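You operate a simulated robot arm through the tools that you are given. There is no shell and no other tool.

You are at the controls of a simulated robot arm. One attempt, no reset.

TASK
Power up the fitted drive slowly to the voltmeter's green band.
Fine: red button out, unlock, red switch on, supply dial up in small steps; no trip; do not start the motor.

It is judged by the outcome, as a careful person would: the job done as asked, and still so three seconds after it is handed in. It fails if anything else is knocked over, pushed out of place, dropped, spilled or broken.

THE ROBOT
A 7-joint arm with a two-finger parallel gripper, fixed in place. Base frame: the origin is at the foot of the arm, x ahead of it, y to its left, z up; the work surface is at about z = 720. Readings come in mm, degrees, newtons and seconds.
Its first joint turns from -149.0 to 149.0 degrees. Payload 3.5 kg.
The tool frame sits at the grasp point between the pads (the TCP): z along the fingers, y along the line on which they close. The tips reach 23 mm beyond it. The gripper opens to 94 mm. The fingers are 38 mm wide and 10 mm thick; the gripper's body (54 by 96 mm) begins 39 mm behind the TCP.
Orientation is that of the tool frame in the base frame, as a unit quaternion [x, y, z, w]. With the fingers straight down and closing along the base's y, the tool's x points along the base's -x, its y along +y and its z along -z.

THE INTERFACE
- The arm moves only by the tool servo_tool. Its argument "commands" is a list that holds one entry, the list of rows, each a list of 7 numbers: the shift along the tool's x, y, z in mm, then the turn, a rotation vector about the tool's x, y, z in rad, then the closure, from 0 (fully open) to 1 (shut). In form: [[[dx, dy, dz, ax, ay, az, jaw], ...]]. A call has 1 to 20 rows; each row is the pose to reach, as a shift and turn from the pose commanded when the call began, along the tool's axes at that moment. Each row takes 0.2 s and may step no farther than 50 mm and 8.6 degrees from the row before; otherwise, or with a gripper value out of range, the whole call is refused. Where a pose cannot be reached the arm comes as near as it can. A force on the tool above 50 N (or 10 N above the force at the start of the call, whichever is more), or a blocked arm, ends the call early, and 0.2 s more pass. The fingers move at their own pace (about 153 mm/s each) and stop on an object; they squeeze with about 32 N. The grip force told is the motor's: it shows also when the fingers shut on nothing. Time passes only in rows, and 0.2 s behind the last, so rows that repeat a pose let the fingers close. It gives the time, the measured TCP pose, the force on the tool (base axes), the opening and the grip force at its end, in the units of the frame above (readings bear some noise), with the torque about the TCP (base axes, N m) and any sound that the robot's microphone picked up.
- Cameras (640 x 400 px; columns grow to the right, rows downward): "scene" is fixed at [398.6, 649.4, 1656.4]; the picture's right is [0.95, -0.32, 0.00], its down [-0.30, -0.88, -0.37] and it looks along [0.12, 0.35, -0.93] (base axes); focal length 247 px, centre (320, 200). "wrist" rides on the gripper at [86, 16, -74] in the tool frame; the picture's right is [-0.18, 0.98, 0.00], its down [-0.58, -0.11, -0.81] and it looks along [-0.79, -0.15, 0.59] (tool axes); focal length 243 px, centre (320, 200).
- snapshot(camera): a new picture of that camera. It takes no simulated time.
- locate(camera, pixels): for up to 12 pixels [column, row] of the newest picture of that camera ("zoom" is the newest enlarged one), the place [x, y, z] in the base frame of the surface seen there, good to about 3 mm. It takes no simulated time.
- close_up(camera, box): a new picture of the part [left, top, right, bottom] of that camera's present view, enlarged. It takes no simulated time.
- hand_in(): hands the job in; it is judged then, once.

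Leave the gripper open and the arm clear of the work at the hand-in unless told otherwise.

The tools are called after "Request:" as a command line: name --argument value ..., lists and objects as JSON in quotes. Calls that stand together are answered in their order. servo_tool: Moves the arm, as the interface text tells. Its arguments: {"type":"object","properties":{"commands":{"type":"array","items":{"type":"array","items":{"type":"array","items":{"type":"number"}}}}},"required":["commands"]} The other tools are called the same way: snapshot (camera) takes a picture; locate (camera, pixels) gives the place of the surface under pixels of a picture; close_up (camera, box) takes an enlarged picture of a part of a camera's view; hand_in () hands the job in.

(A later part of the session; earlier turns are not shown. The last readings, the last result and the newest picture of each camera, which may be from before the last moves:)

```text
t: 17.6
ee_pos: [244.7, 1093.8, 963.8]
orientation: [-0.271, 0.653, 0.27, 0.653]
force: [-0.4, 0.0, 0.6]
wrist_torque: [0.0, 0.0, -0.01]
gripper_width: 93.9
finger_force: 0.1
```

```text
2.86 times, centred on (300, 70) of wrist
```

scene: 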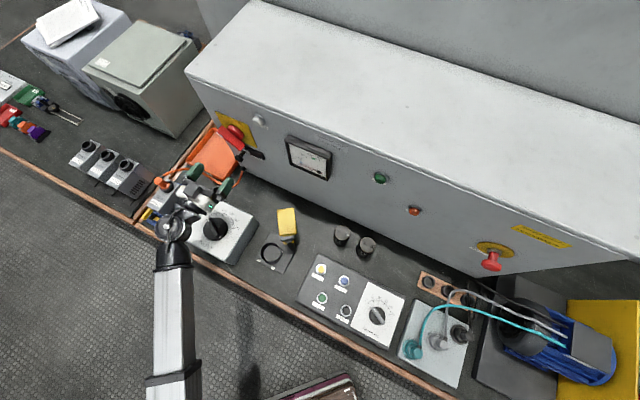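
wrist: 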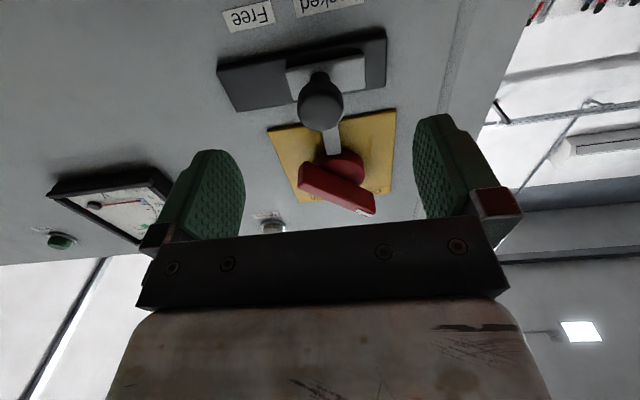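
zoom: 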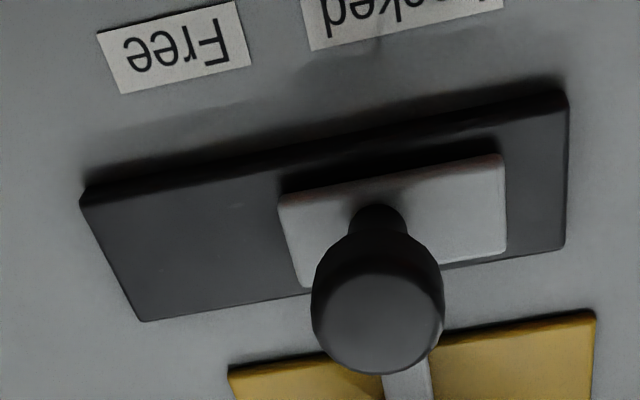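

The knob cap is 27 mm in diameter, centred at u ≈ −602, z ≈ 958, with its front 50 mm off the panel. "Free" is centred at about u = −563, so it needs roughly 40 mm of travel to the right. I'll advance and grip the knob.

Request:
servo_tool --commands '[[[5, 1, 0, 0, 0, 0, 0], [5, 1, 18, 0, 0, 0, 0], [5, 1, 36, 0, 0, 0, 0], [5, 1, 52, 0, 0, 0, 0], [5, 1, 52, 0, 0, 0, 0.5], [5, 1, 52, 0, 0, 0, 1], [5, 1, 52, 0, 0, 0, 1]]]'

Request:
snapshot --camera "wrist"

Request:
close_up --camera "scene" --box '[200, 105, 280, 170]'

```text
t: 19.2
ee_pos: [281.8, 1130.4, 958.0]
orientation: [-0.27, 0.653, 0.271, 0.653]
force: [0.0, 1.9, 0.9]
wrist_torque: [0.0, 0.03, -0.24]
gripper_width: 27.6
finger_force: 44.9
```

```text
taken
```

wrist: 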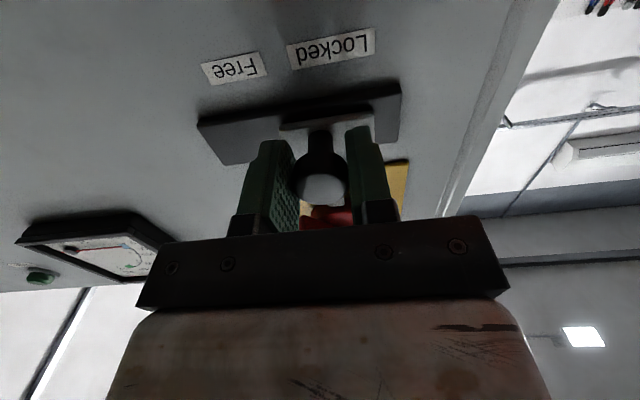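

```text
6.15 times, centred on (240, 138) of scene
```

zoom: 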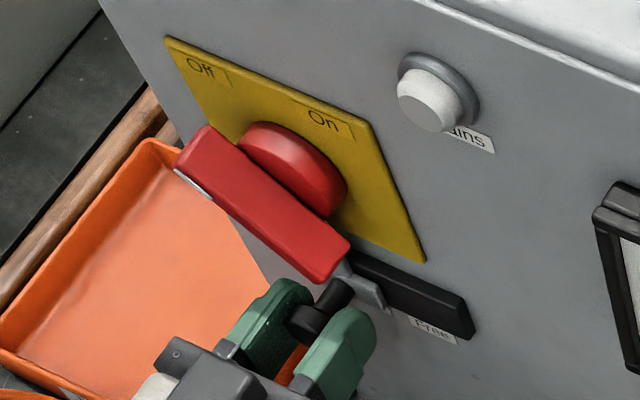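

The knob is held at 27.6 mm with almost no side force. I'll slide it right (tool −y) in 6 mm steps, up to 30 mm first.

Request:
servo_tool --commands '[[[0, -5, 0, 0, 0, 0, 1], [0, -10, 0, 0, 0, 0, 1], [0, -15, 0, 0, 0, 0, 1], [0, -20, 0, 0, 0, 0, 1], [0, -25, 0, 0, 0, 0, 1], [0, -30, 0, 0, 0, 0, 1]]]'

Request:
snapshot --camera "wrist"

Request:
close_up --camera "scene" --box '[200, 105, 280, 170]'

```text
t: 20.6
ee_pos: [303.0, 1109.2, 957.1]
orientation: [-0.27, 0.653, 0.27, 0.653]
force: [-12.3, -9.8, -5.6]
wrist_torque: [-0.69, 0.6, -0.12]
gripper_width: 27.7
finger_force: 45.3
```

```text
taken
```

wrist: 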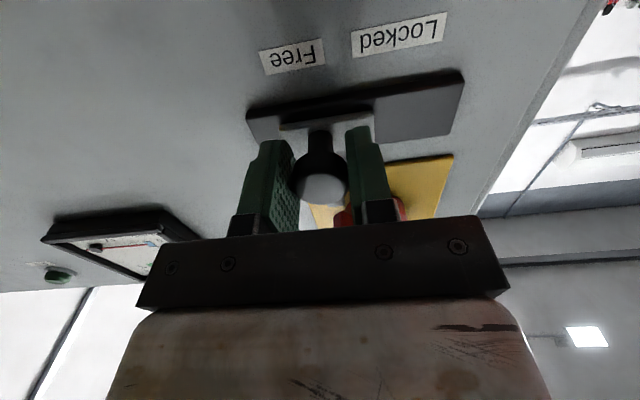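

```text
6.15 times, centred on (240, 138) of scene
```

zoom: 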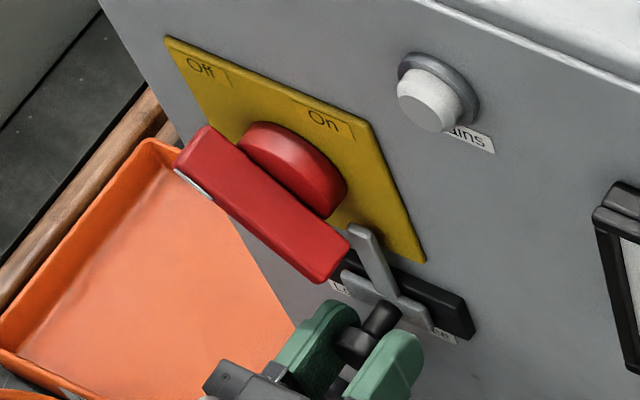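

The bolt moved 30 mm and the blade cleared to the right of the handle. There is about 12 mm of track left, so I'll continue to the Free stop.

Request:
servo_tool --commands '[[[0, -4, -1, 0, 0, 0, 1], [0, -8, -1, 0, 0, 0, 1], [0, -11, -1, 0, 0, 0, 1], [0, -14, -1, 0, 0, 0, 1], [0, -14, -1, 0, 0, 0, 1]]]'

Request:
snapshot --camera "wrist"

Request:
close_up --camera "scene" --box '[200, 105, 280, 170]'

```text
t: 21.3
ee_pos: [303.0, 1109.2, 958.2]
orientation: [-0.278, 0.65, 0.278, 0.651]
force: [-16.0, 9.5, -6.0]
wrist_torque: [-0.05, -0.17, 0.24]
gripper_width: 28.0
finger_force: 45.2
stopped in row 3: the force on the tool passed its limit at 54 N (the readings are from after the stop); the commanded pose is now the measured one
```

```text
taken
```

wrist: 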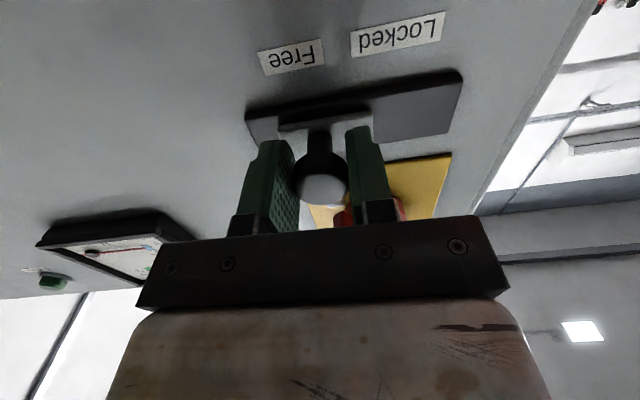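

```text
6.15 times, centred on (240, 138) of scene
```

zoom: 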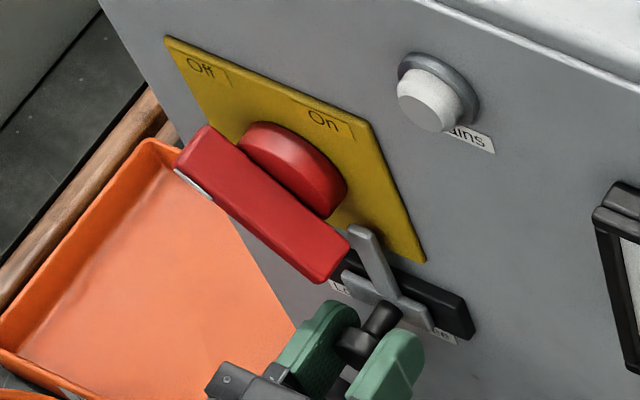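

The knob stopped hard after exactly 30 mm. That fits the track, since the slider is now symmetric to its Locked position, so it is at the Free end. I'll release, back away and straighten the slight 1.3° twist.

Request:
servo_tool --commands '[[[0, 0, 0, 0, 0, 0, 0.6], [0, 0, 0, 0, 0, 0, 0.2], [0, 0, 0, 0, 0, 0, 0], [0, 0, -30, 0.005, 0, 0, 0], [0, 0, -65, 0.015, 0, 0, 0], [0, 0, -105, 0.022, 0, 0, 0], [0, 0, -105, 0.022, 0, 0, 0]]]'

Request:
snapshot --camera "wrist"

Request:
close_up --camera "scene" --box '[200, 105, 280, 170]'

```text
t: 22.9
ee_pos: [232.9, 1031.4, 957.7]
orientation: [-0.269, 0.654, 0.269, 0.654]
force: [1.2, 0.0, 0.7]
wrist_torque: [-0.06, -0.07, 0.06]
gripper_width: 94.0
finger_force: 0.1
```

```text
taken
```

wrist: 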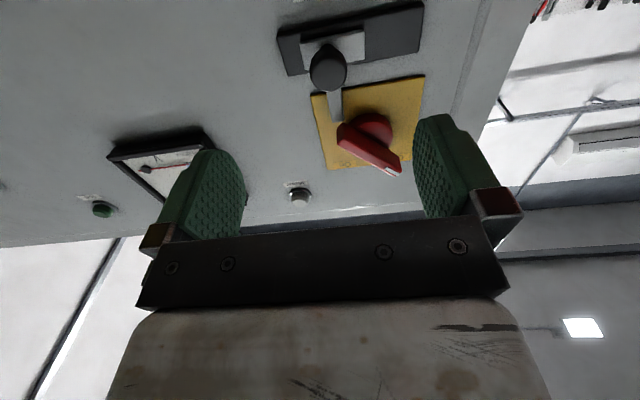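

```text
6.15 times, centred on (240, 138) of scene
```

zoom: 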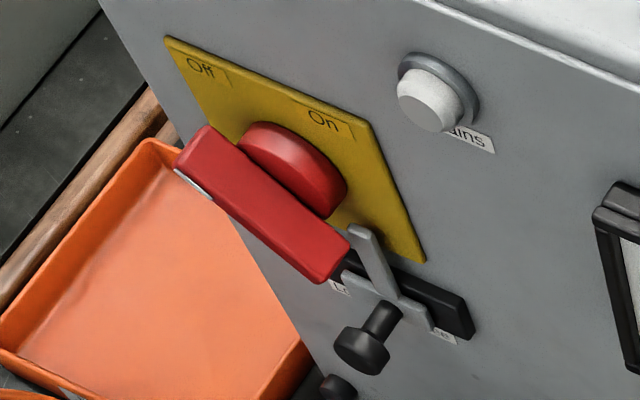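

The bolt is at Free and the blade is clear of the handle. I'll raise the tool to the switch axis (u ≈ −600, z ≈ 1055) and roll −45° so the fingers straddle the handle.

Request:
servo_tool --commands '[[[-16, 6, 0, 0, 0, -0.112, 0], [-32, 12, 0, 0, 0, -0.224, 0], [-48, 18, 0, 0, 0, -0.336, 0], [-64, 24, 0, 0, 0, -0.448, 0], [-80, 30, 0, 0, 0, -0.56, 0], [-97, 35.5, 0, 0, 0, -0.672, 0], [-97, 35.5, 0, 0, 0, -0.7854, 0], [-97, 35.5, 20, 0, 0, -0.7854, 0], [-97, 35.5, 20, 0, 0, -0.7854, 0]]]'

Request:
snapshot --camera "wrist"

Request:
snapshot --camera "scene"

```text
t: 24.9
ee_pos: [221.7, 1070.4, 1054.2]
orientation: [-0.498, 0.502, -0.003, 0.708]
force: [-0.5, -0.2, -0.1]
wrist_torque: [0.0, 0.03, 0.04]
gripper_width: 93.9
finger_force: 0.0
```

```text
taken
```

wrist: 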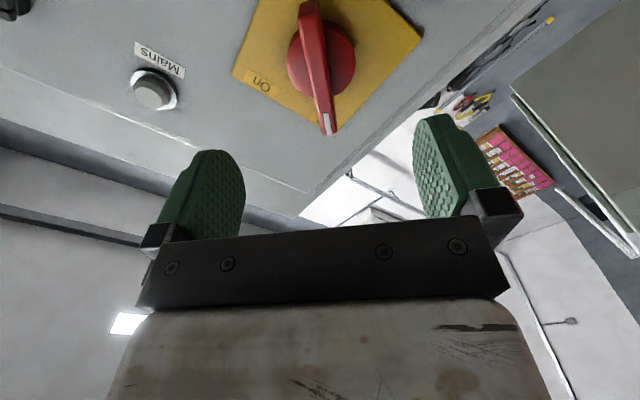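

```text
taken
```

scene: 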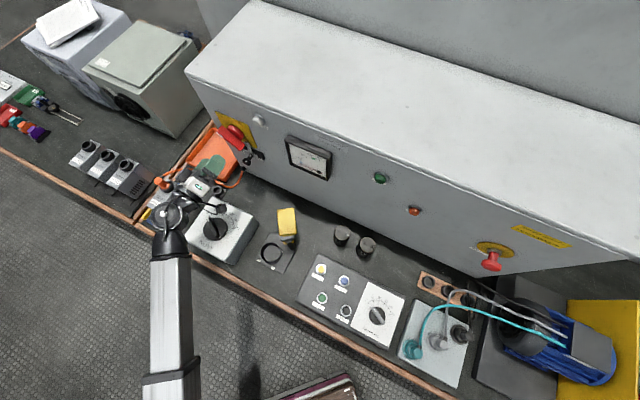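

The handle now appears almost vertical in the wrist view, so it's aligned with the finger planes. I'll measure its edges and hub.

Request:
close_up --camera "wrist" --box '[220, 0, 420, 140]'

Request:
locate --camera "wrist" --pixels '[[303, 10], [319, 10], [309, 60], [327, 60], [318, 120], [334, 118], [316, 85], [313, 40], [289, 65], [354, 55], [345, 92], [326, 132]]'

```text
2.86 times, centred on (320, 70) of wrist
```

zoom: 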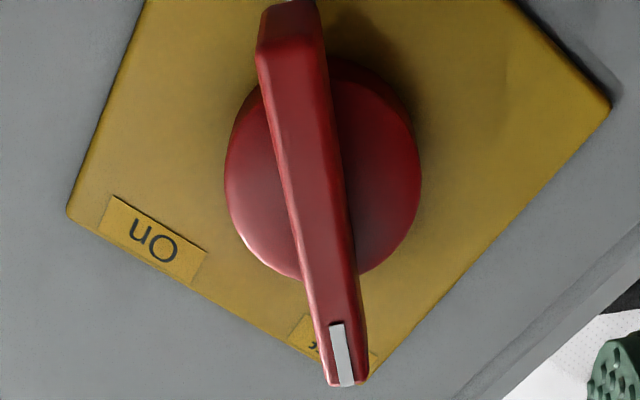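

```text
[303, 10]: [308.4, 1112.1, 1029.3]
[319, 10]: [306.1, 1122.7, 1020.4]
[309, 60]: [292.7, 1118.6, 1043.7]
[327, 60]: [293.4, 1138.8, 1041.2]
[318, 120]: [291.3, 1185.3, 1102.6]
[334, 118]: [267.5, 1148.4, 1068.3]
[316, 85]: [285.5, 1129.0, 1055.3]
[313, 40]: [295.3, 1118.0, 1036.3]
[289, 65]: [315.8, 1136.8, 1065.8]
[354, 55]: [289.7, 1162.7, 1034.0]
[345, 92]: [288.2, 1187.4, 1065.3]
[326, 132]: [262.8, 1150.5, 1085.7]
```

The handle is about 14 mm wide and centred within about 2 mm of the tool axis. I'll partly close to about 45 mm so the fingers clear the lamp and plate, then advance to 60 mm off the panel and check.

Request:
servo_tool --commands '[[[-1, 1, 0, 0, 0, 0, 0.3], [-1, 1, 20, 0, 0, 0, 0.52], [-1, 1, 45, 0, 0, 0, 0.52], [-1, 1, 70, 0, 0, 0, 0.52], [-1, 1, 70, 0, 0, 0, 0.52]]]'

Request:
snapshot --camera "wrist"

Request:
close_up --camera "scene" --box '[190, 100, 286, 175]'

```text
t: 26.1
ee_pos: [272.4, 1122.4, 1056.4]
orientation: [-0.498, 0.501, -0.003, 0.707]
force: [0.0, 0.4, -0.2]
wrist_torque: [0.0, 0.01, -0.04]
gripper_width: 45.3
finger_force: 0.0
```

```text
taken
```

wrist: 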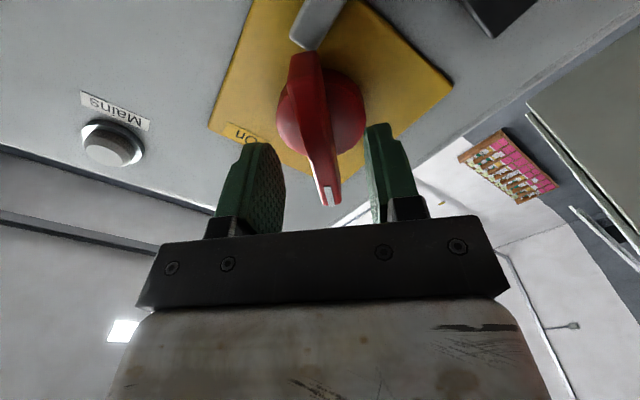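

```text
5.33 times, centred on (238, 138) of scene
```

zoom: 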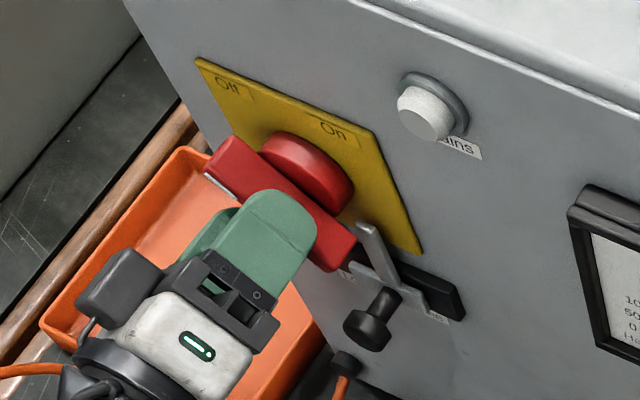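

The fingers straddle the handle near its centre. I'll advance 6 mm more so the tips are about 30 mm off the panel, in front of the hub face, and close on the handle.

Request:
servo_tool --commands '[[[0, 0, 6, 0, 0, 0, 0.52], [0, 0, 6, 0, 0, 0, 0.75], [0, 0, 6, 0, 0, 0, 1], [0, 0, 6, 0, 0, 0, 1]]]'

Request:
snapshot --camera "wrist"

Request:
close_up --camera "scene" --box '[190, 100, 286, 175]'

```text
t: 27.1
ee_pos: [277.3, 1124.7, 1055.4]
orientation: [-0.498, 0.501, -0.002, 0.708]
force: [-0.5, 1.3, -1.7]
wrist_torque: [-0.14, 0.16, 0.46]
gripper_width: 12.8
finger_force: 45.0
```

```text
taken
```

wrist: 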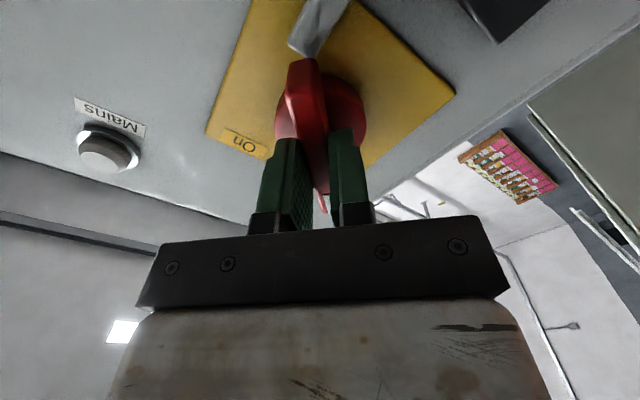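

```text
5.33 times, centred on (238, 138) of scene
```

zoom: 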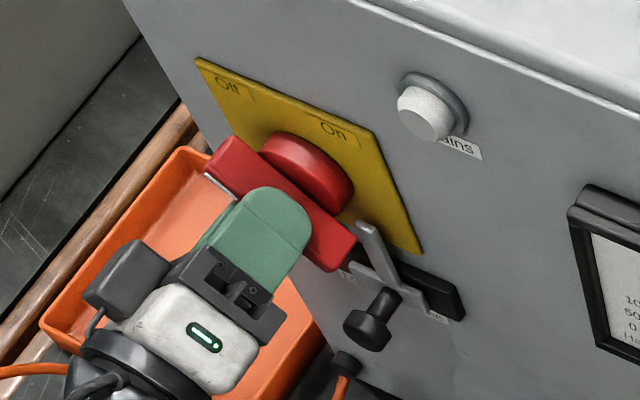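

The handle is gripped at 12.8 mm with negligible load. The supply dial is at 0 and the speed dial is at 0. I'll turn clockwise toward On in 7° steps, 28° first.

Request:
servo_tool --commands '[[[0, 0, 0, 0, 0, 0.12, 1], [0, 0, 0, 0, 0, 0.24, 1], [0, 0, 0, 0, 0, 0.36, 1], [0, 0, 0, 0, 0, 0.48, 1]]]'

Request:
snapshot --camera "wrist"

Request:
close_up --camera "scene" --box '[190, 100, 286, 175]'

```text
t: 28.1
ee_pos: [276.5, 1125.3, 1053.6]
orientation: [-0.363, 0.606, 0.165, 0.688]
force: [14.6, 8.3, 3.7]
wrist_torque: [-0.93, 0.89, 0.11]
gripper_width: 12.8
finger_force: 45.1
```

```text
taken
```

wrist: 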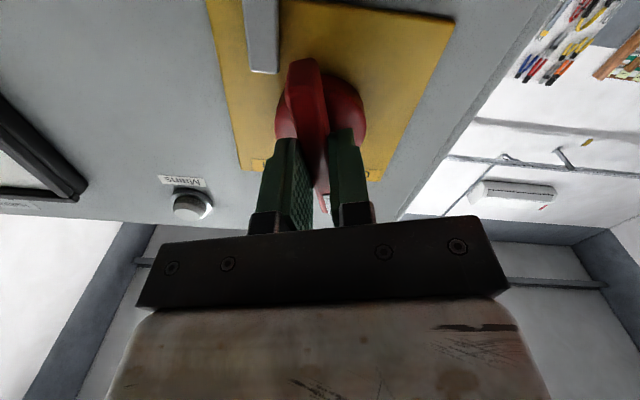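

```text
5.33 times, centred on (238, 138) of scene
```

zoom: 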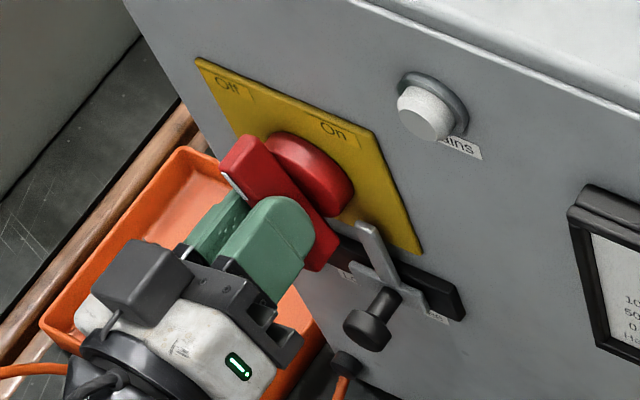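

The handle is turning with about 1.3 N·m of resistance. I'll continue to 60°, then check.

Request:
servo_tool --commands '[[[0, 0, 0, 0, 0, 0.12, 1], [0, 0, 0, 0, 0, 0.24, 1], [0, 0, 0, 0, 0, 0.36, 1], [0, 0, 0, 0, 0, 0.48, 1], [0, 0, 0, 0, 0, 0.57, 1]]]'

Request:
snapshot --camera "wrist"

Request:
close_up --camera "scene" --box '[190, 100, 286, 175]'

```text
t: 29.3
ee_pos: [275.4, 1125.3, 1055.2]
orientation: [-0.179, 0.684, 0.352, 0.613]
force: [22.4, 4.9, -4.1]
wrist_torque: [-0.46, 0.36, 0.54]
gripper_width: 12.9
finger_force: 45.0
```

```text
taken
```

wrist: 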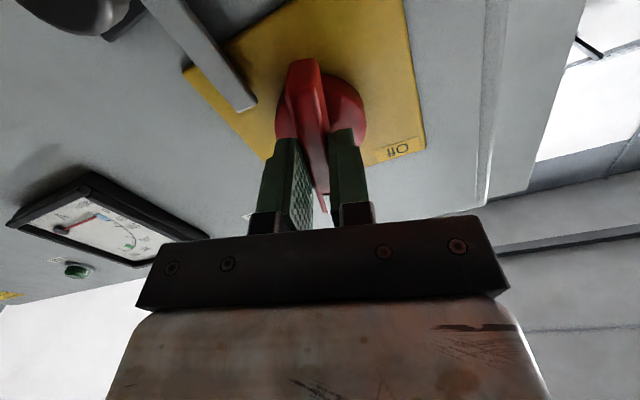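

```text
5.33 times, centred on (238, 138) of scene
```

zoom: 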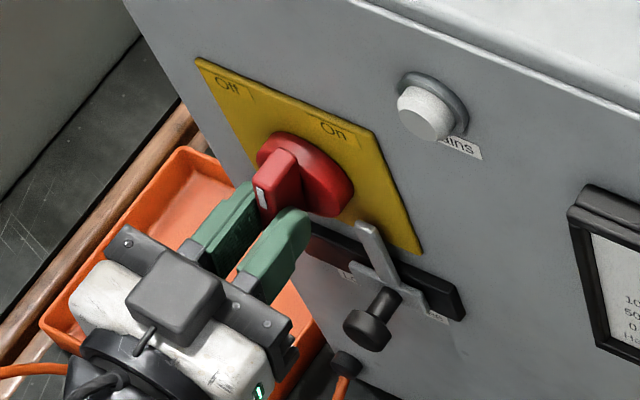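

The handle is about 60° around and the Mains lamp isn't lit yet. I'll turn about 24° more.

Request:
servo_tool --commands '[[[0, 0, 0, 0, 0, 0.11, 1], [0, 0, 0, 0, 0, 0.22, 1], [0, 0, 0, 0, 0, 0.33, 1], [0, 0, 0, 0, 0, 0.42, 1]]]'

Request:
snapshot --camera "wrist"

Request:
close_up --camera "scene" --box '[190, 100, 286, 175]'

```text
t: 30.3
ee_pos: [275.8, 1125.7, 1055.0]
orientation: [-0.032, 0.706, 0.472, 0.526]
force: [25.5, -2.8, -6.8]
wrist_torque: [-0.41, 0.31, 0.63]
gripper_width: 12.6
finger_force: 45.2
```

```text
taken
```

wrist: 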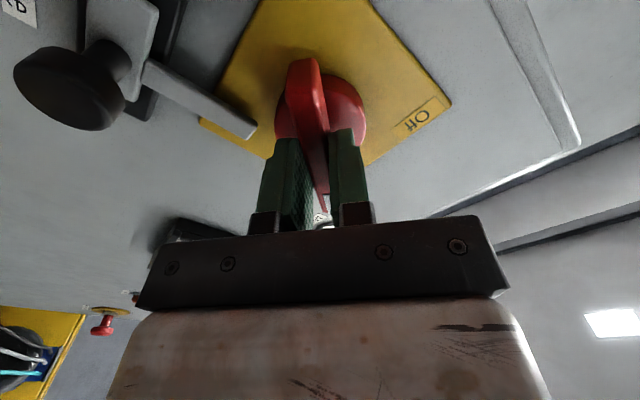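

```text
5.33 times, centred on (238, 138) of scene
```

zoom: 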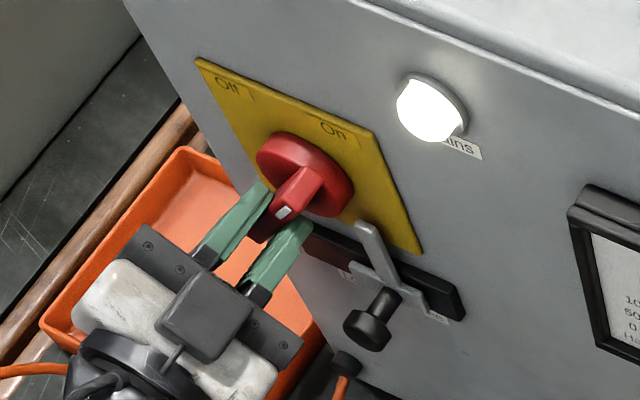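

The Mains lamp lit up. The handle is at about 84°, so I'll turn the last 6° to seat it at On and then release.

Request:
servo_tool --commands '[[[0, 0, 0, 0, 0, 0.05, 1], [0, 0, 0, 0, 0, 0.1, 1], [0, 0, 0, 0, 0, 0.1, 1]]]'

Request:
close_up --camera "scene" --box '[190, 100, 286, 175]'

```text
t: 31.1
ee_pos: [277.0, 1125.4, 1055.2]
orientation: [0.004, 0.707, 0.497, 0.503]
force: [24.7, -6.2, -6.9]
wrist_torque: [-0.35, 0.36, 0.67]
gripper_width: 12.8
finger_force: 44.9
```

```text
5.33 times, centred on (238, 138) of scene
```

zoom: 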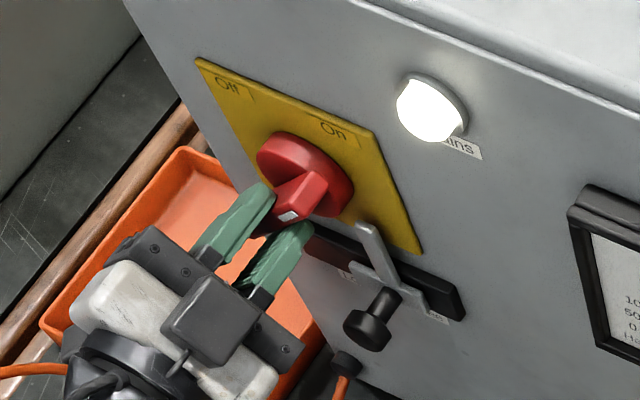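

The twisting torque is now about zero and the handle points to On with Mains lit. I'll open the fingers part way and back straight off 100 mm.

Request:
servo_tool --commands '[[[0, 0, 0, 0, 0, 0, 0.7], [0, 0, 0, 0, 0, 0, 0.5], [0, 0, 0, 0, 0, 0, 0.5], [0, 0, -25, 0, 0, 0, 0.5], [0, 0, -60, 0, 0, 0, 0.5], [0, 0, -100, 0, 0, 0, 0.5]]]'

Request:
snapshot --camera "scene"

Request:
close_up --camera "scene" --box '[190, 100, 286, 175]'

Request:
close_up --camera "scene" --box '[280, 130, 344, 185]'

```text
t: 32.5
ee_pos: [205.3, 1055.5, 1056.6]
orientation: [0.002, 0.707, 0.498, 0.503]
force: [0.2, -0.5, 1.1]
wrist_torque: [0.03, -0.01, 0.02]
gripper_width: 47.0
finger_force: 0.0
```

```text
taken
```

scene: 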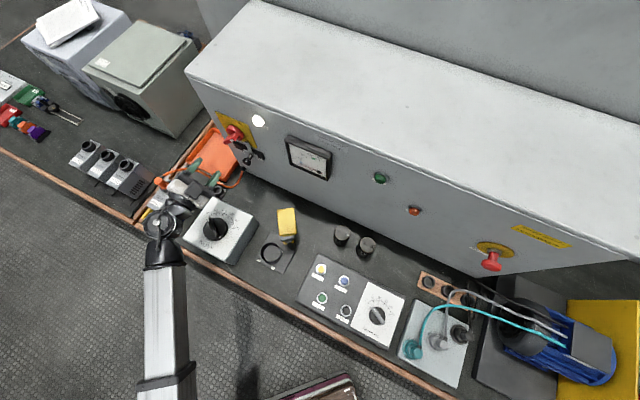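

```text
5.33 times, centred on (238, 138) of scene
```

zoom: 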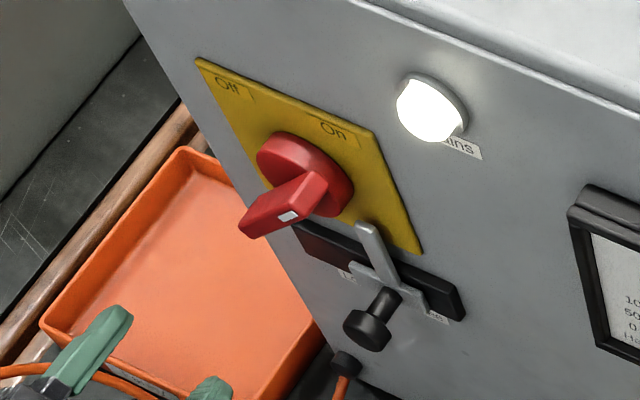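

```text
7.27 times, centred on (312, 158) of scene
```

zoom: 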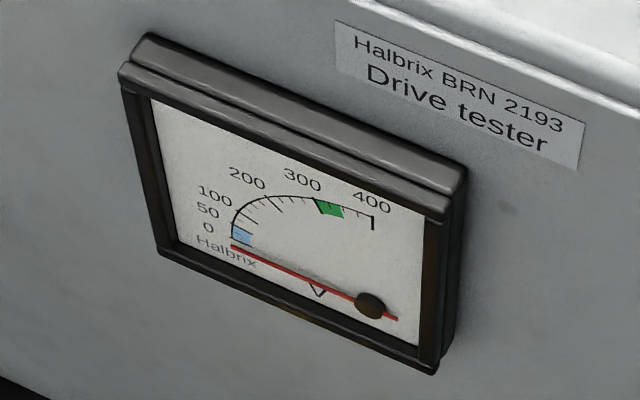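

The switch is On, the Mains lamp is lit and the voltmeter reads 0. Next is the supply dial. I'll swing the tool from horizontal to pointing down, with the finger plane along the knob bar, while moving to about 185 mm above the dial.

Request:
servo_tool --commands '[[[-0.1, -0.6, -7.3, -0.0144, 0.1093, -0.0875, 0.5], [-0.2, -1.3, -14.5, -0.0288, 0.2186, -0.1749, 0.5], [-0.3, -1.9, -21.8, -0.0432, 0.3279, -0.2624, 0.5], [-0.5, -2.6, -29, -0.0576, 0.4372, -0.3499, 0.5], [-0.6, -3.2, -36.3, -0.0719, 0.5465, -0.4373, 0.5], [-0.7, -3.8, -43.5, -0.0863, 0.6558, -0.5248, 0.5], [-0.8, -4.5, -50.8, -0.1007, 0.7651, -0.6122, 0.5], [-0.9, -5.1, -58, -0.1151, 0.8744, -0.6997, 0.5], [-1, -5.7, -65.3, -0.1295, 0.9837, -0.7872, 0.5], [-1.1, -6.4, -72.5, -0.1439, 1.093, -0.8746, 0.5], [-1.2, -7, -79.8, -0.1583, 1.2023, -0.9621, 0.5], [-1.4, -7.7, -87, -0.1727, 1.3116, -1.0496, 0.5], [-1.5, -8.3, -94.3, -0.187, 1.4209, -1.137, 0.5], [-1.6, -8.9, -101.5, -0.2014, 1.5302, -1.2245, 0.5], [-1.7, -9.6, -108.8, -0.2158, 1.6395, -1.3119, 0.5], [-1.8, -10.2, -116, -0.2302, 1.7488, -1.3994, 0.5], [-1.8, -10.2, -116, -0.2302, 1.7488, -1.3994, 0.5]]]'

Request:
snapshot --camera "wrist"

Request:
snapshot --camera "scene"

```text
t: 36.1
ee_pos: [127.2, 967.3, 1050.3]
orientation: [0.791, -0.611, 0.001, -0.001]
force: [0.2, 0.2, 0.7]
wrist_torque: [0.03, 0.01, 0.0]
gripper_width: 47.2
finger_force: 0.0
```

```text
taken
```

wrist: 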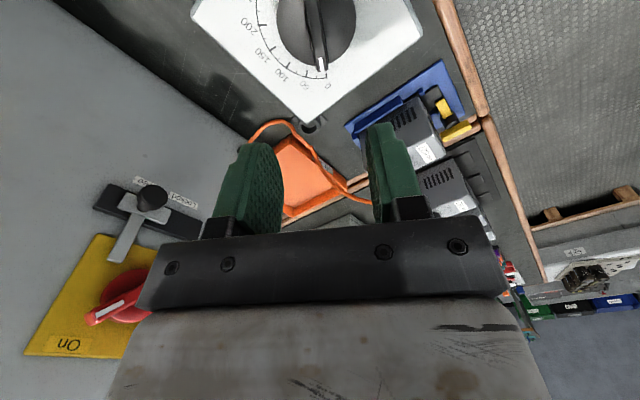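

```text
taken
```

scene: 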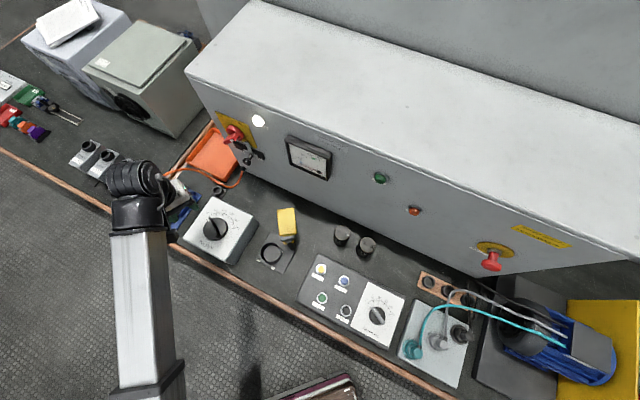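

The tool points down over the dial, and the knob bar is almost vertical in the wrist view at pixel (317,35). I'll measure the bar and scale ticks from here.

Request:
close_up --camera "wrist" --box '[220, 0, 420, 120]'

Request:
locate --camera "wrist" --pixels '[[306, 5], [319, 5], [312, 35], [324, 35], [317, 65], [327, 62], [324, 76], [303, 79], [277, 35], [355, 30], [283, 67], [261, 47]]'

```text
3.20 times, centred on (320, 60) of wrist
```

zoom: 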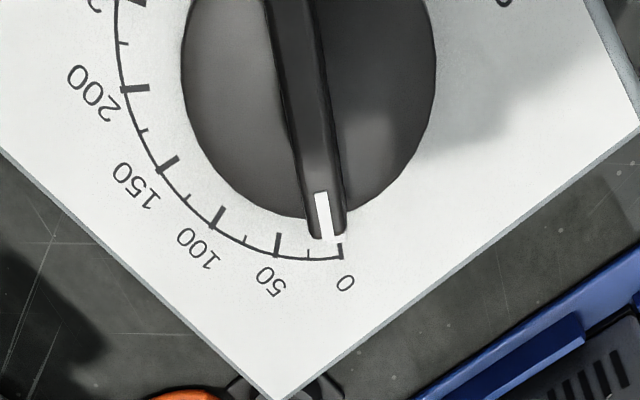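

```text
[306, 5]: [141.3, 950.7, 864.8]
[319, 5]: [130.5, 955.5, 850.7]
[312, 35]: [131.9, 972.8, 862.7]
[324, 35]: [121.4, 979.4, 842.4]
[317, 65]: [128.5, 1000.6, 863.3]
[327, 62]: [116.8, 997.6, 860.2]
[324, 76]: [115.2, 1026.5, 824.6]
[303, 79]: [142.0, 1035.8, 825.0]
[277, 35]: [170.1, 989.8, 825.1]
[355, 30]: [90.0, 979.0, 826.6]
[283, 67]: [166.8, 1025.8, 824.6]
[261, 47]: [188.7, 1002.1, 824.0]
```

I'll locate the exact tick marks and knob disc edges to get the dial centre and the degrees per volt.

Request:
locate --camera "wrist" --pixels '[[326.6, 76.5], [306.9, 74], [287.8, 66], [272.5, 49.5], [261, 25.5], [278.5, 25.6], [354, 25.6], [300, 60], [340, 60], [316, 50], [323, 71], [310, 20]]'

```text
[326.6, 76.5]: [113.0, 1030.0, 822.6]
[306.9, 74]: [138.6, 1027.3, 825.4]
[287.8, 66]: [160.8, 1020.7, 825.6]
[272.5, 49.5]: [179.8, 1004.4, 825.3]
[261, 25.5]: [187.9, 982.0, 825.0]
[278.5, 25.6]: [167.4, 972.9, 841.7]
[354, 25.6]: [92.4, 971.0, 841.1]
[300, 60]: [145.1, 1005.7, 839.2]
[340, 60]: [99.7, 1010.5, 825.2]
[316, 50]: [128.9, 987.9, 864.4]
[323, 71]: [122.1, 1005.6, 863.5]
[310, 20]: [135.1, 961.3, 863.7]
```

The dial centre is about (129.5, 969.5). The scale runs from az ≈ 104° at 0 V to −12° at 250 V, about 0.46° per volt. I'll check the height of the nearby drive and plug for clearance, then descend.

Request:
locate --camera "wrist" --pixels '[[395, 115], [425, 155], [300, 155], [352, 200], [345, 125], [440, 70], [310, 125]]'

Request:
servo_tool --commands '[[[-1, -2, 40, 0, 0, 0, 0.5], [-1, -2, 80, 0, 0, 0, 0.5], [-1, -2, 120, 0, 0, 0, 0.5], [-1, -2, 120, 0, 0, 0, 0.5]]]'

Request:
snapshot --camera "wrist"

Request:
snapshot --camera "scene"

```text
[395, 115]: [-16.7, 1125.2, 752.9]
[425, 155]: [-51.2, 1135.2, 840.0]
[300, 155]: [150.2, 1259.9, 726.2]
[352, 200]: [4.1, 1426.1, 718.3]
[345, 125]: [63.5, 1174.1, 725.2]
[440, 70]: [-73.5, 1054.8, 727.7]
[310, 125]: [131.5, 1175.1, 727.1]
```

```text
t: 37.1
ee_pos: [131.2, 970.0, 929.9]
orientation: [0.792, -0.611, 0.001, 0.0]
force: [0.7, -1.0, 0.8]
wrist_torque: [0.0, 0.0, -0.03]
gripper_width: 47.2
finger_force: 0.0
```

```text
taken
```

wrist: 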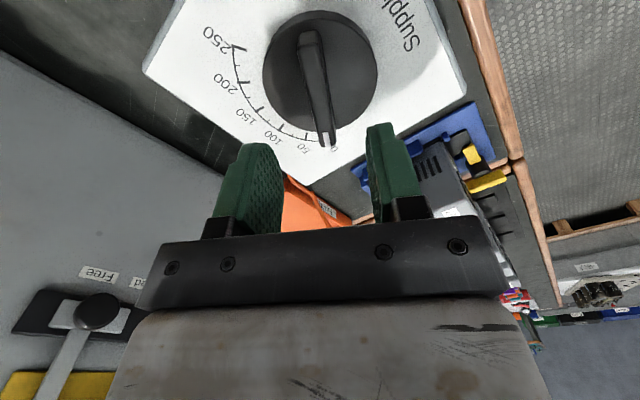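

```text
taken
```

scene: 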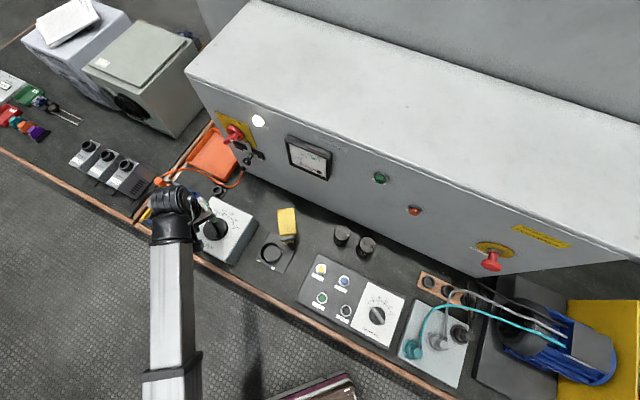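

Now the whole dial shows in the wrist view. I'll take a finer measurement of the knob disc and bar to centre on it.

Request:
close_up --camera "wrist" --box '[200, 0, 420, 150]'

Request:
locate --camera "wrist" --pixels '[[266, 70], [374, 68], [320, 16], [305, 122], [240, 48], [244, 83], [258, 109], [280, 130], [307, 139], [300, 45], [322, 45], [327, 140]]'

```text
2.67 times, centred on (310, 75) of wrist
```

zoom: 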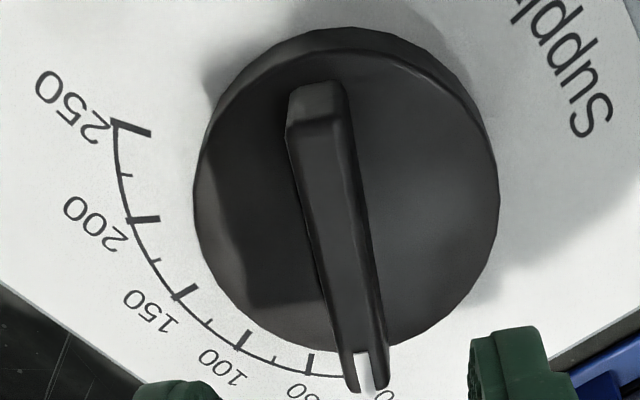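

```text
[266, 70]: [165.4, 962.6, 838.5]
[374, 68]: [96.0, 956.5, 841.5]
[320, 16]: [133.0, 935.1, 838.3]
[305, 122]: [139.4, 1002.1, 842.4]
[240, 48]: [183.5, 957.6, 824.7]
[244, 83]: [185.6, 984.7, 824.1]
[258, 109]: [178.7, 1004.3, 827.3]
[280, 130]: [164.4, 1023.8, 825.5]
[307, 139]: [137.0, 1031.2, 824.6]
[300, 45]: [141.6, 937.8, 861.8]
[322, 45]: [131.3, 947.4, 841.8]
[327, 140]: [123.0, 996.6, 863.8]
```

The disc centre is about (130, 968.5) and the TCP reads (131, 970), so it is well aligned. I'll descend 61 mm to z ≈ 868, with the tips 3 mm above the disc, then close gently on the bar.

Request:
servo_tool --commands '[[[0, 0, 20, 0, 0, 0, 0.5], [0, 0, 40, 0, 0, 0, 0.5], [0, 0, 55, 0, 0, 0, 0.5], [0, 0, 61, 0, 0, 0, 0.5], [0, 0, 61, 0, 0, 0, 0.5]]]'

Request:
snapshot --camera "wrist"

Request:
close_up --camera "scene" --box '[160, 180, 270, 270]'

```text
t: 38.3
ee_pos: [129.5, 969.3, 869.2]
orientation: [0.791, -0.612, 0.001, 0.0]
force: [-0.4, 0.5, -0.5]
wrist_torque: [-0.01, -0.04, 0.03]
gripper_width: 46.8
finger_force: 0.0
```

```text
taken
```

wrist: 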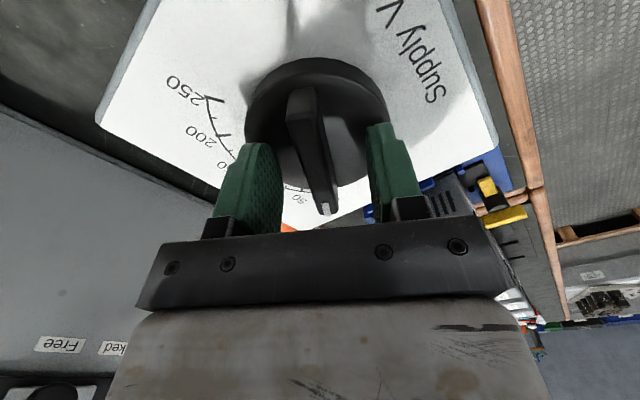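

```text
4.44 times, centred on (215, 225) of scene
```

zoom: 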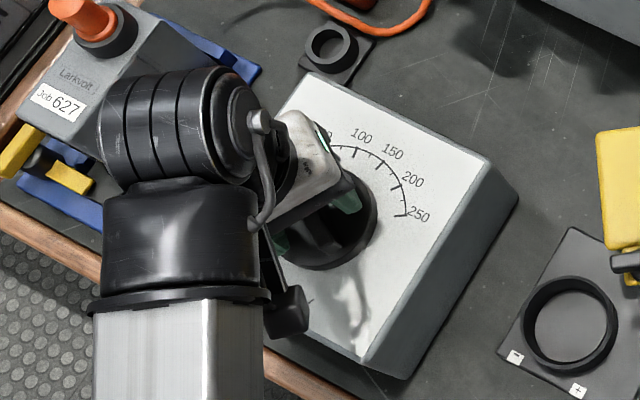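

I'm in position with no contact force. I'll close on the bar in stages.

Request:
servo_tool --commands '[[[0, 0, 0, 0, 0, 0, 0.65], [0, 0, 0, 0, 0, 0, 0.8], [0, 0, 0, 0, 0, 0, 1], [0, 0, 0, 0, 0, 0, 1]]]'

Request:
snapshot --camera "wrist"

Request:
close_up --camera "scene" --box '[280, 130, 344, 185]'

```text
t: 39.3
ee_pos: [131.0, 970.6, 869.3]
orientation: [0.791, -0.612, 0.001, -0.002]
force: [14.2, 5.5, 0.4]
wrist_torque: [-0.08, 0.23, -0.01]
gripper_width: 12.9
finger_force: 44.3
```

```text
taken
```

wrist: 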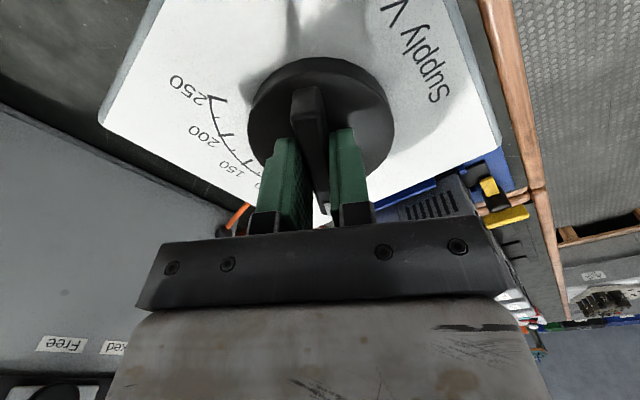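

```text
7.27 times, centred on (312, 158) of scene
```

zoom: 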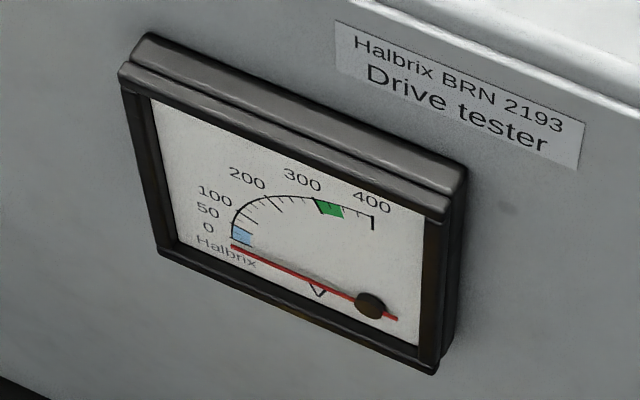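

The bar is gripped, with a slight 15 N side bias that I'll ease by 1 mm. The voltmeter is at 0. First small step: turn clockwise about 4.6° (≈ 10 V) slowly, hold, and read the meter.

Request:
servo_tool --commands '[[[0, -1, 0, 0, 0, 0, 1], [0, -1, 0, 0, 0, 0.02, 1], [0, -1, 0, 0, 0, 0.04, 1], [0, -1, 0, 0, 0, 0.06, 1], [0, -1, 0, 0, 0, 0.08, 1], [0, -1, 0, 0, 0, 0.08, 1], [0, -1, 0, 0, 0, 0.08, 1], [0, -1, 0, 0, 0, 0.08, 1]]]'

Request:
close_up --camera "scene" --box '[280, 130, 344, 185]'

Request:
close_up --camera "scene" --box '[360, 165, 440, 225]'

Request:
snapshot --camera "wrist"

```text
t: 41.1
ee_pos: [131.2, 969.1, 869.1]
orientation: [0.766, -0.643, 0.001, -0.001]
force: [13.5, 5.8, 17.3]
wrist_torque: [-1.38, -0.13, -0.06]
gripper_width: 12.9
finger_force: 44.7
```

```text
7.27 times, centred on (312, 158) of scene
```

zoom: 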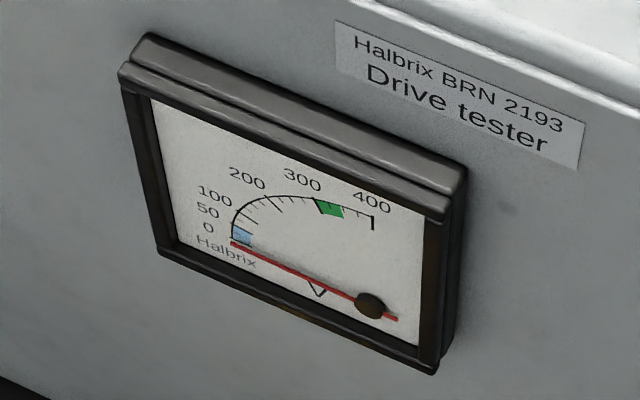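

```text
6.67 times, centred on (400, 195) of scene
```

zoom: 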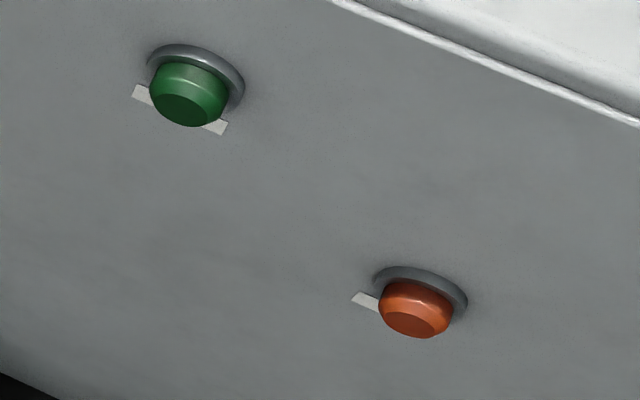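

```text
taken
```

wrist: 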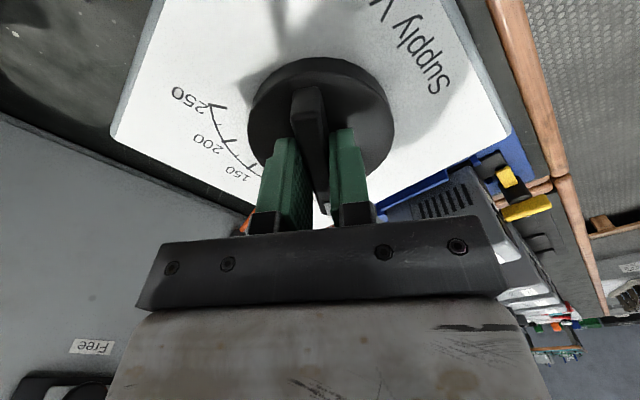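

The needle has just started to lift, the turn was 4.6°, and the trip and fault lamps are unlit. There is a 17 N vertical force, so I'll check the tool for contact around the dial.

Request:
close_up --camera "scene" --box '[170, 190, 260, 260]'

Request:
close_up --camera "wrist" --box '[220, 40, 420, 240]'

Request:
close_up --camera "scene" --box '[290, 142, 330, 180]'

```text
5.71 times, centred on (215, 225) of scene
```

zoom: 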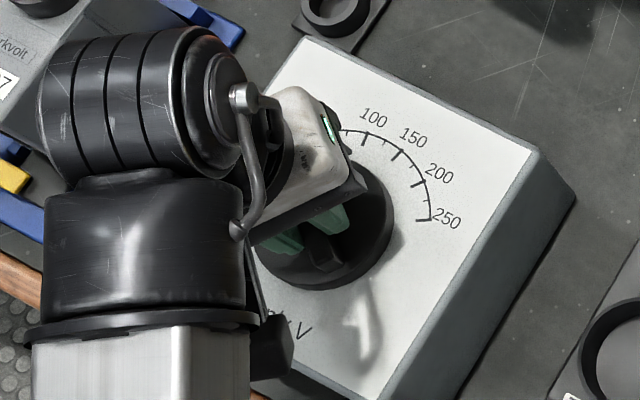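

```text
2.00 times, centred on (320, 140) of wrist
```

zoom: 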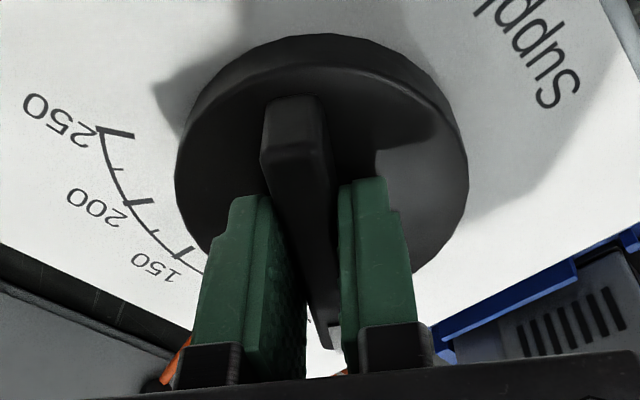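

```text
10.53 times, centred on (310, 161) of scene
```

zoom: 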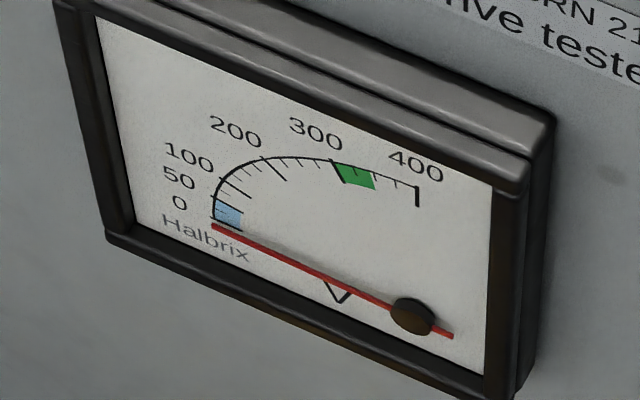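

The fingers sit above the disc and nothing else touches, so the force is just grip strain. I'll lift 1 mm to ease it and do the second small step of 4.6°, then hold.

Request:
servo_tool --commands '[[[0, 0, -1, 0, 0, 0.0, 1], [0, 0, -1, 0, 0, 0.02, 1], [0, 0, -1, 0, 0, 0.04, 1], [0, 0, -1, 0, 0, 0.06, 1], [0, 0, -1, 0, 0, 0.08, 1], [0, 0, -1, 0, 0, 0.08, 1], [0, 0, -1, 0, 0, 0.08, 1], [0, 0, -1, 0, 0, 0.08, 1], [0, 0, -1, 0, 0, 0.08, 1], [0, 0, -1, 0, 0, 0.08, 1]]]'

Request:
close_up --camera "scene" --box '[290, 142, 330, 180]'

Request:
close_up --camera "scene" --box '[360, 165, 440, 225]'

```text
t: 43.3
ee_pos: [129.9, 970.8, 868.0]
orientation: [0.74, -0.673, 0.001, 0.0]
force: [16.2, -0.3, -17.5]
wrist_torque: [1.33, 0.19, -0.07]
gripper_width: 12.9
finger_force: 45.0
```

```text
10.53 times, centred on (310, 161) of scene
```

zoom: 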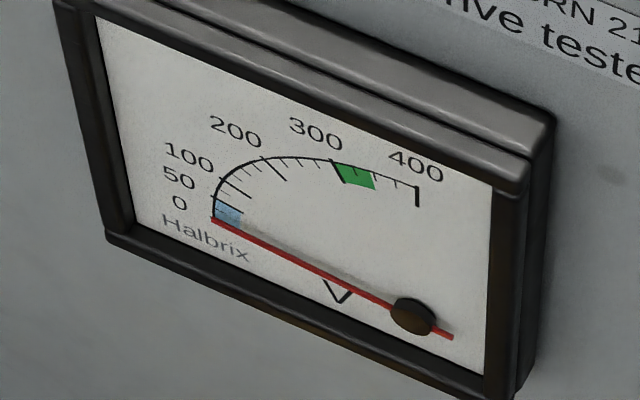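

```text
6.67 times, centred on (400, 195) of scene
```

zoom: 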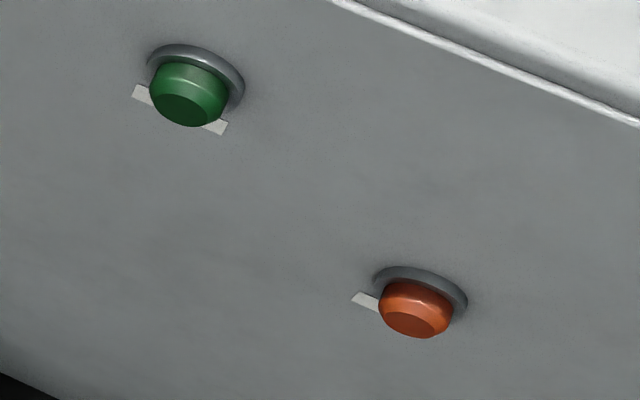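

The needle is rising slowly and no trip shows. The vertical strain flipped sign, so I'll split the difference by 0.5 mm. Next are two more 10 V steps with a 1 s hold after each.

Request:
servo_tool --commands '[[[0, -0.8, 0.5, 0, 0, 0.02, 1], [0, -0.8, 0.5, 0, 0, 0.04, 1], [0, -0.8, 0.5, 0, 0, 0.06, 1], [0, -0.8, 0.5, 0, 0, 0.08, 1], [0, -0.8, 0.5, 0, 0, 0.08, 1], [0, -0.8, 0.5, 0, 0, 0.08, 1], [0, -0.8, 0.5, 0, 0, 0.08, 1], [0, -0.8, 0.5, 0, 0, 0.08, 1], [0, -0.8, 0.5, 0, 0, 0.08, 1], [0, -0.8, 0.5, 0, 0, 0.1, 1], [0, -0.8, 0.5, 0, 0, 0.12, 1], [0, -0.8, 0.5, 0, 0, 0.14, 1], [0, -0.8, 0.5, 0, 0, 0.16, 1], [0, -0.8, 0.5, 0, 0, 0.16, 1], [0, -0.8, 0.5, 0, 0, 0.16, 1], [0, -0.8, 0.5, 0, 0, 0.16, 1], [0, -0.8, 0.5, 0, 0, 0.16, 1], [0, -0.8, 0.5, 0, 0, 0.16, 1]]]'

Request:
close_up --camera "scene" --box '[290, 142, 330, 180]'

Request:
close_up --camera "scene" --box '[360, 165, 440, 225]'

Request:
snapshot --camera "wrist"

```text
t: 47.1
ee_pos: [129.7, 971.2, 869.2]
orientation: [-0.684, 0.729, -0.001, 0.002]
force: [-12.3, 14.8, 13.9]
wrist_torque: [-1.01, 0.38, 0.05]
gripper_width: 12.7
finger_force: 45.3
```

```text
10.53 times, centred on (310, 161) of scene
```

zoom: 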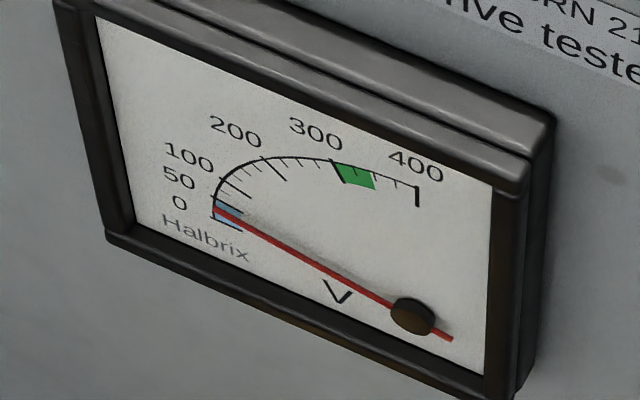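

```text
6.67 times, centred on (400, 195) of scene
```

zoom: 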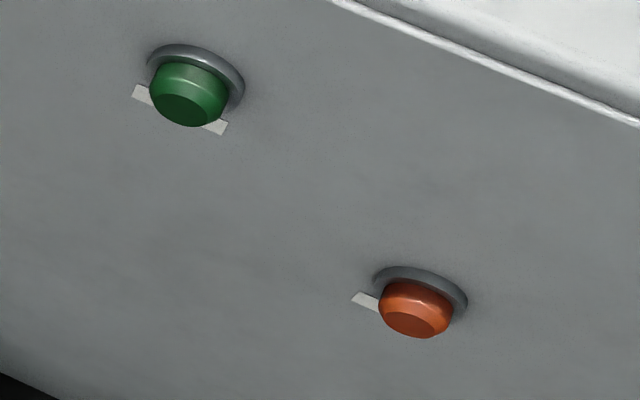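

```text
taken
```

wrist: 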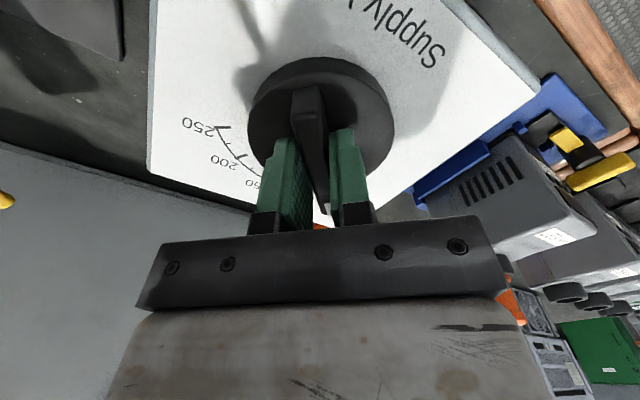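

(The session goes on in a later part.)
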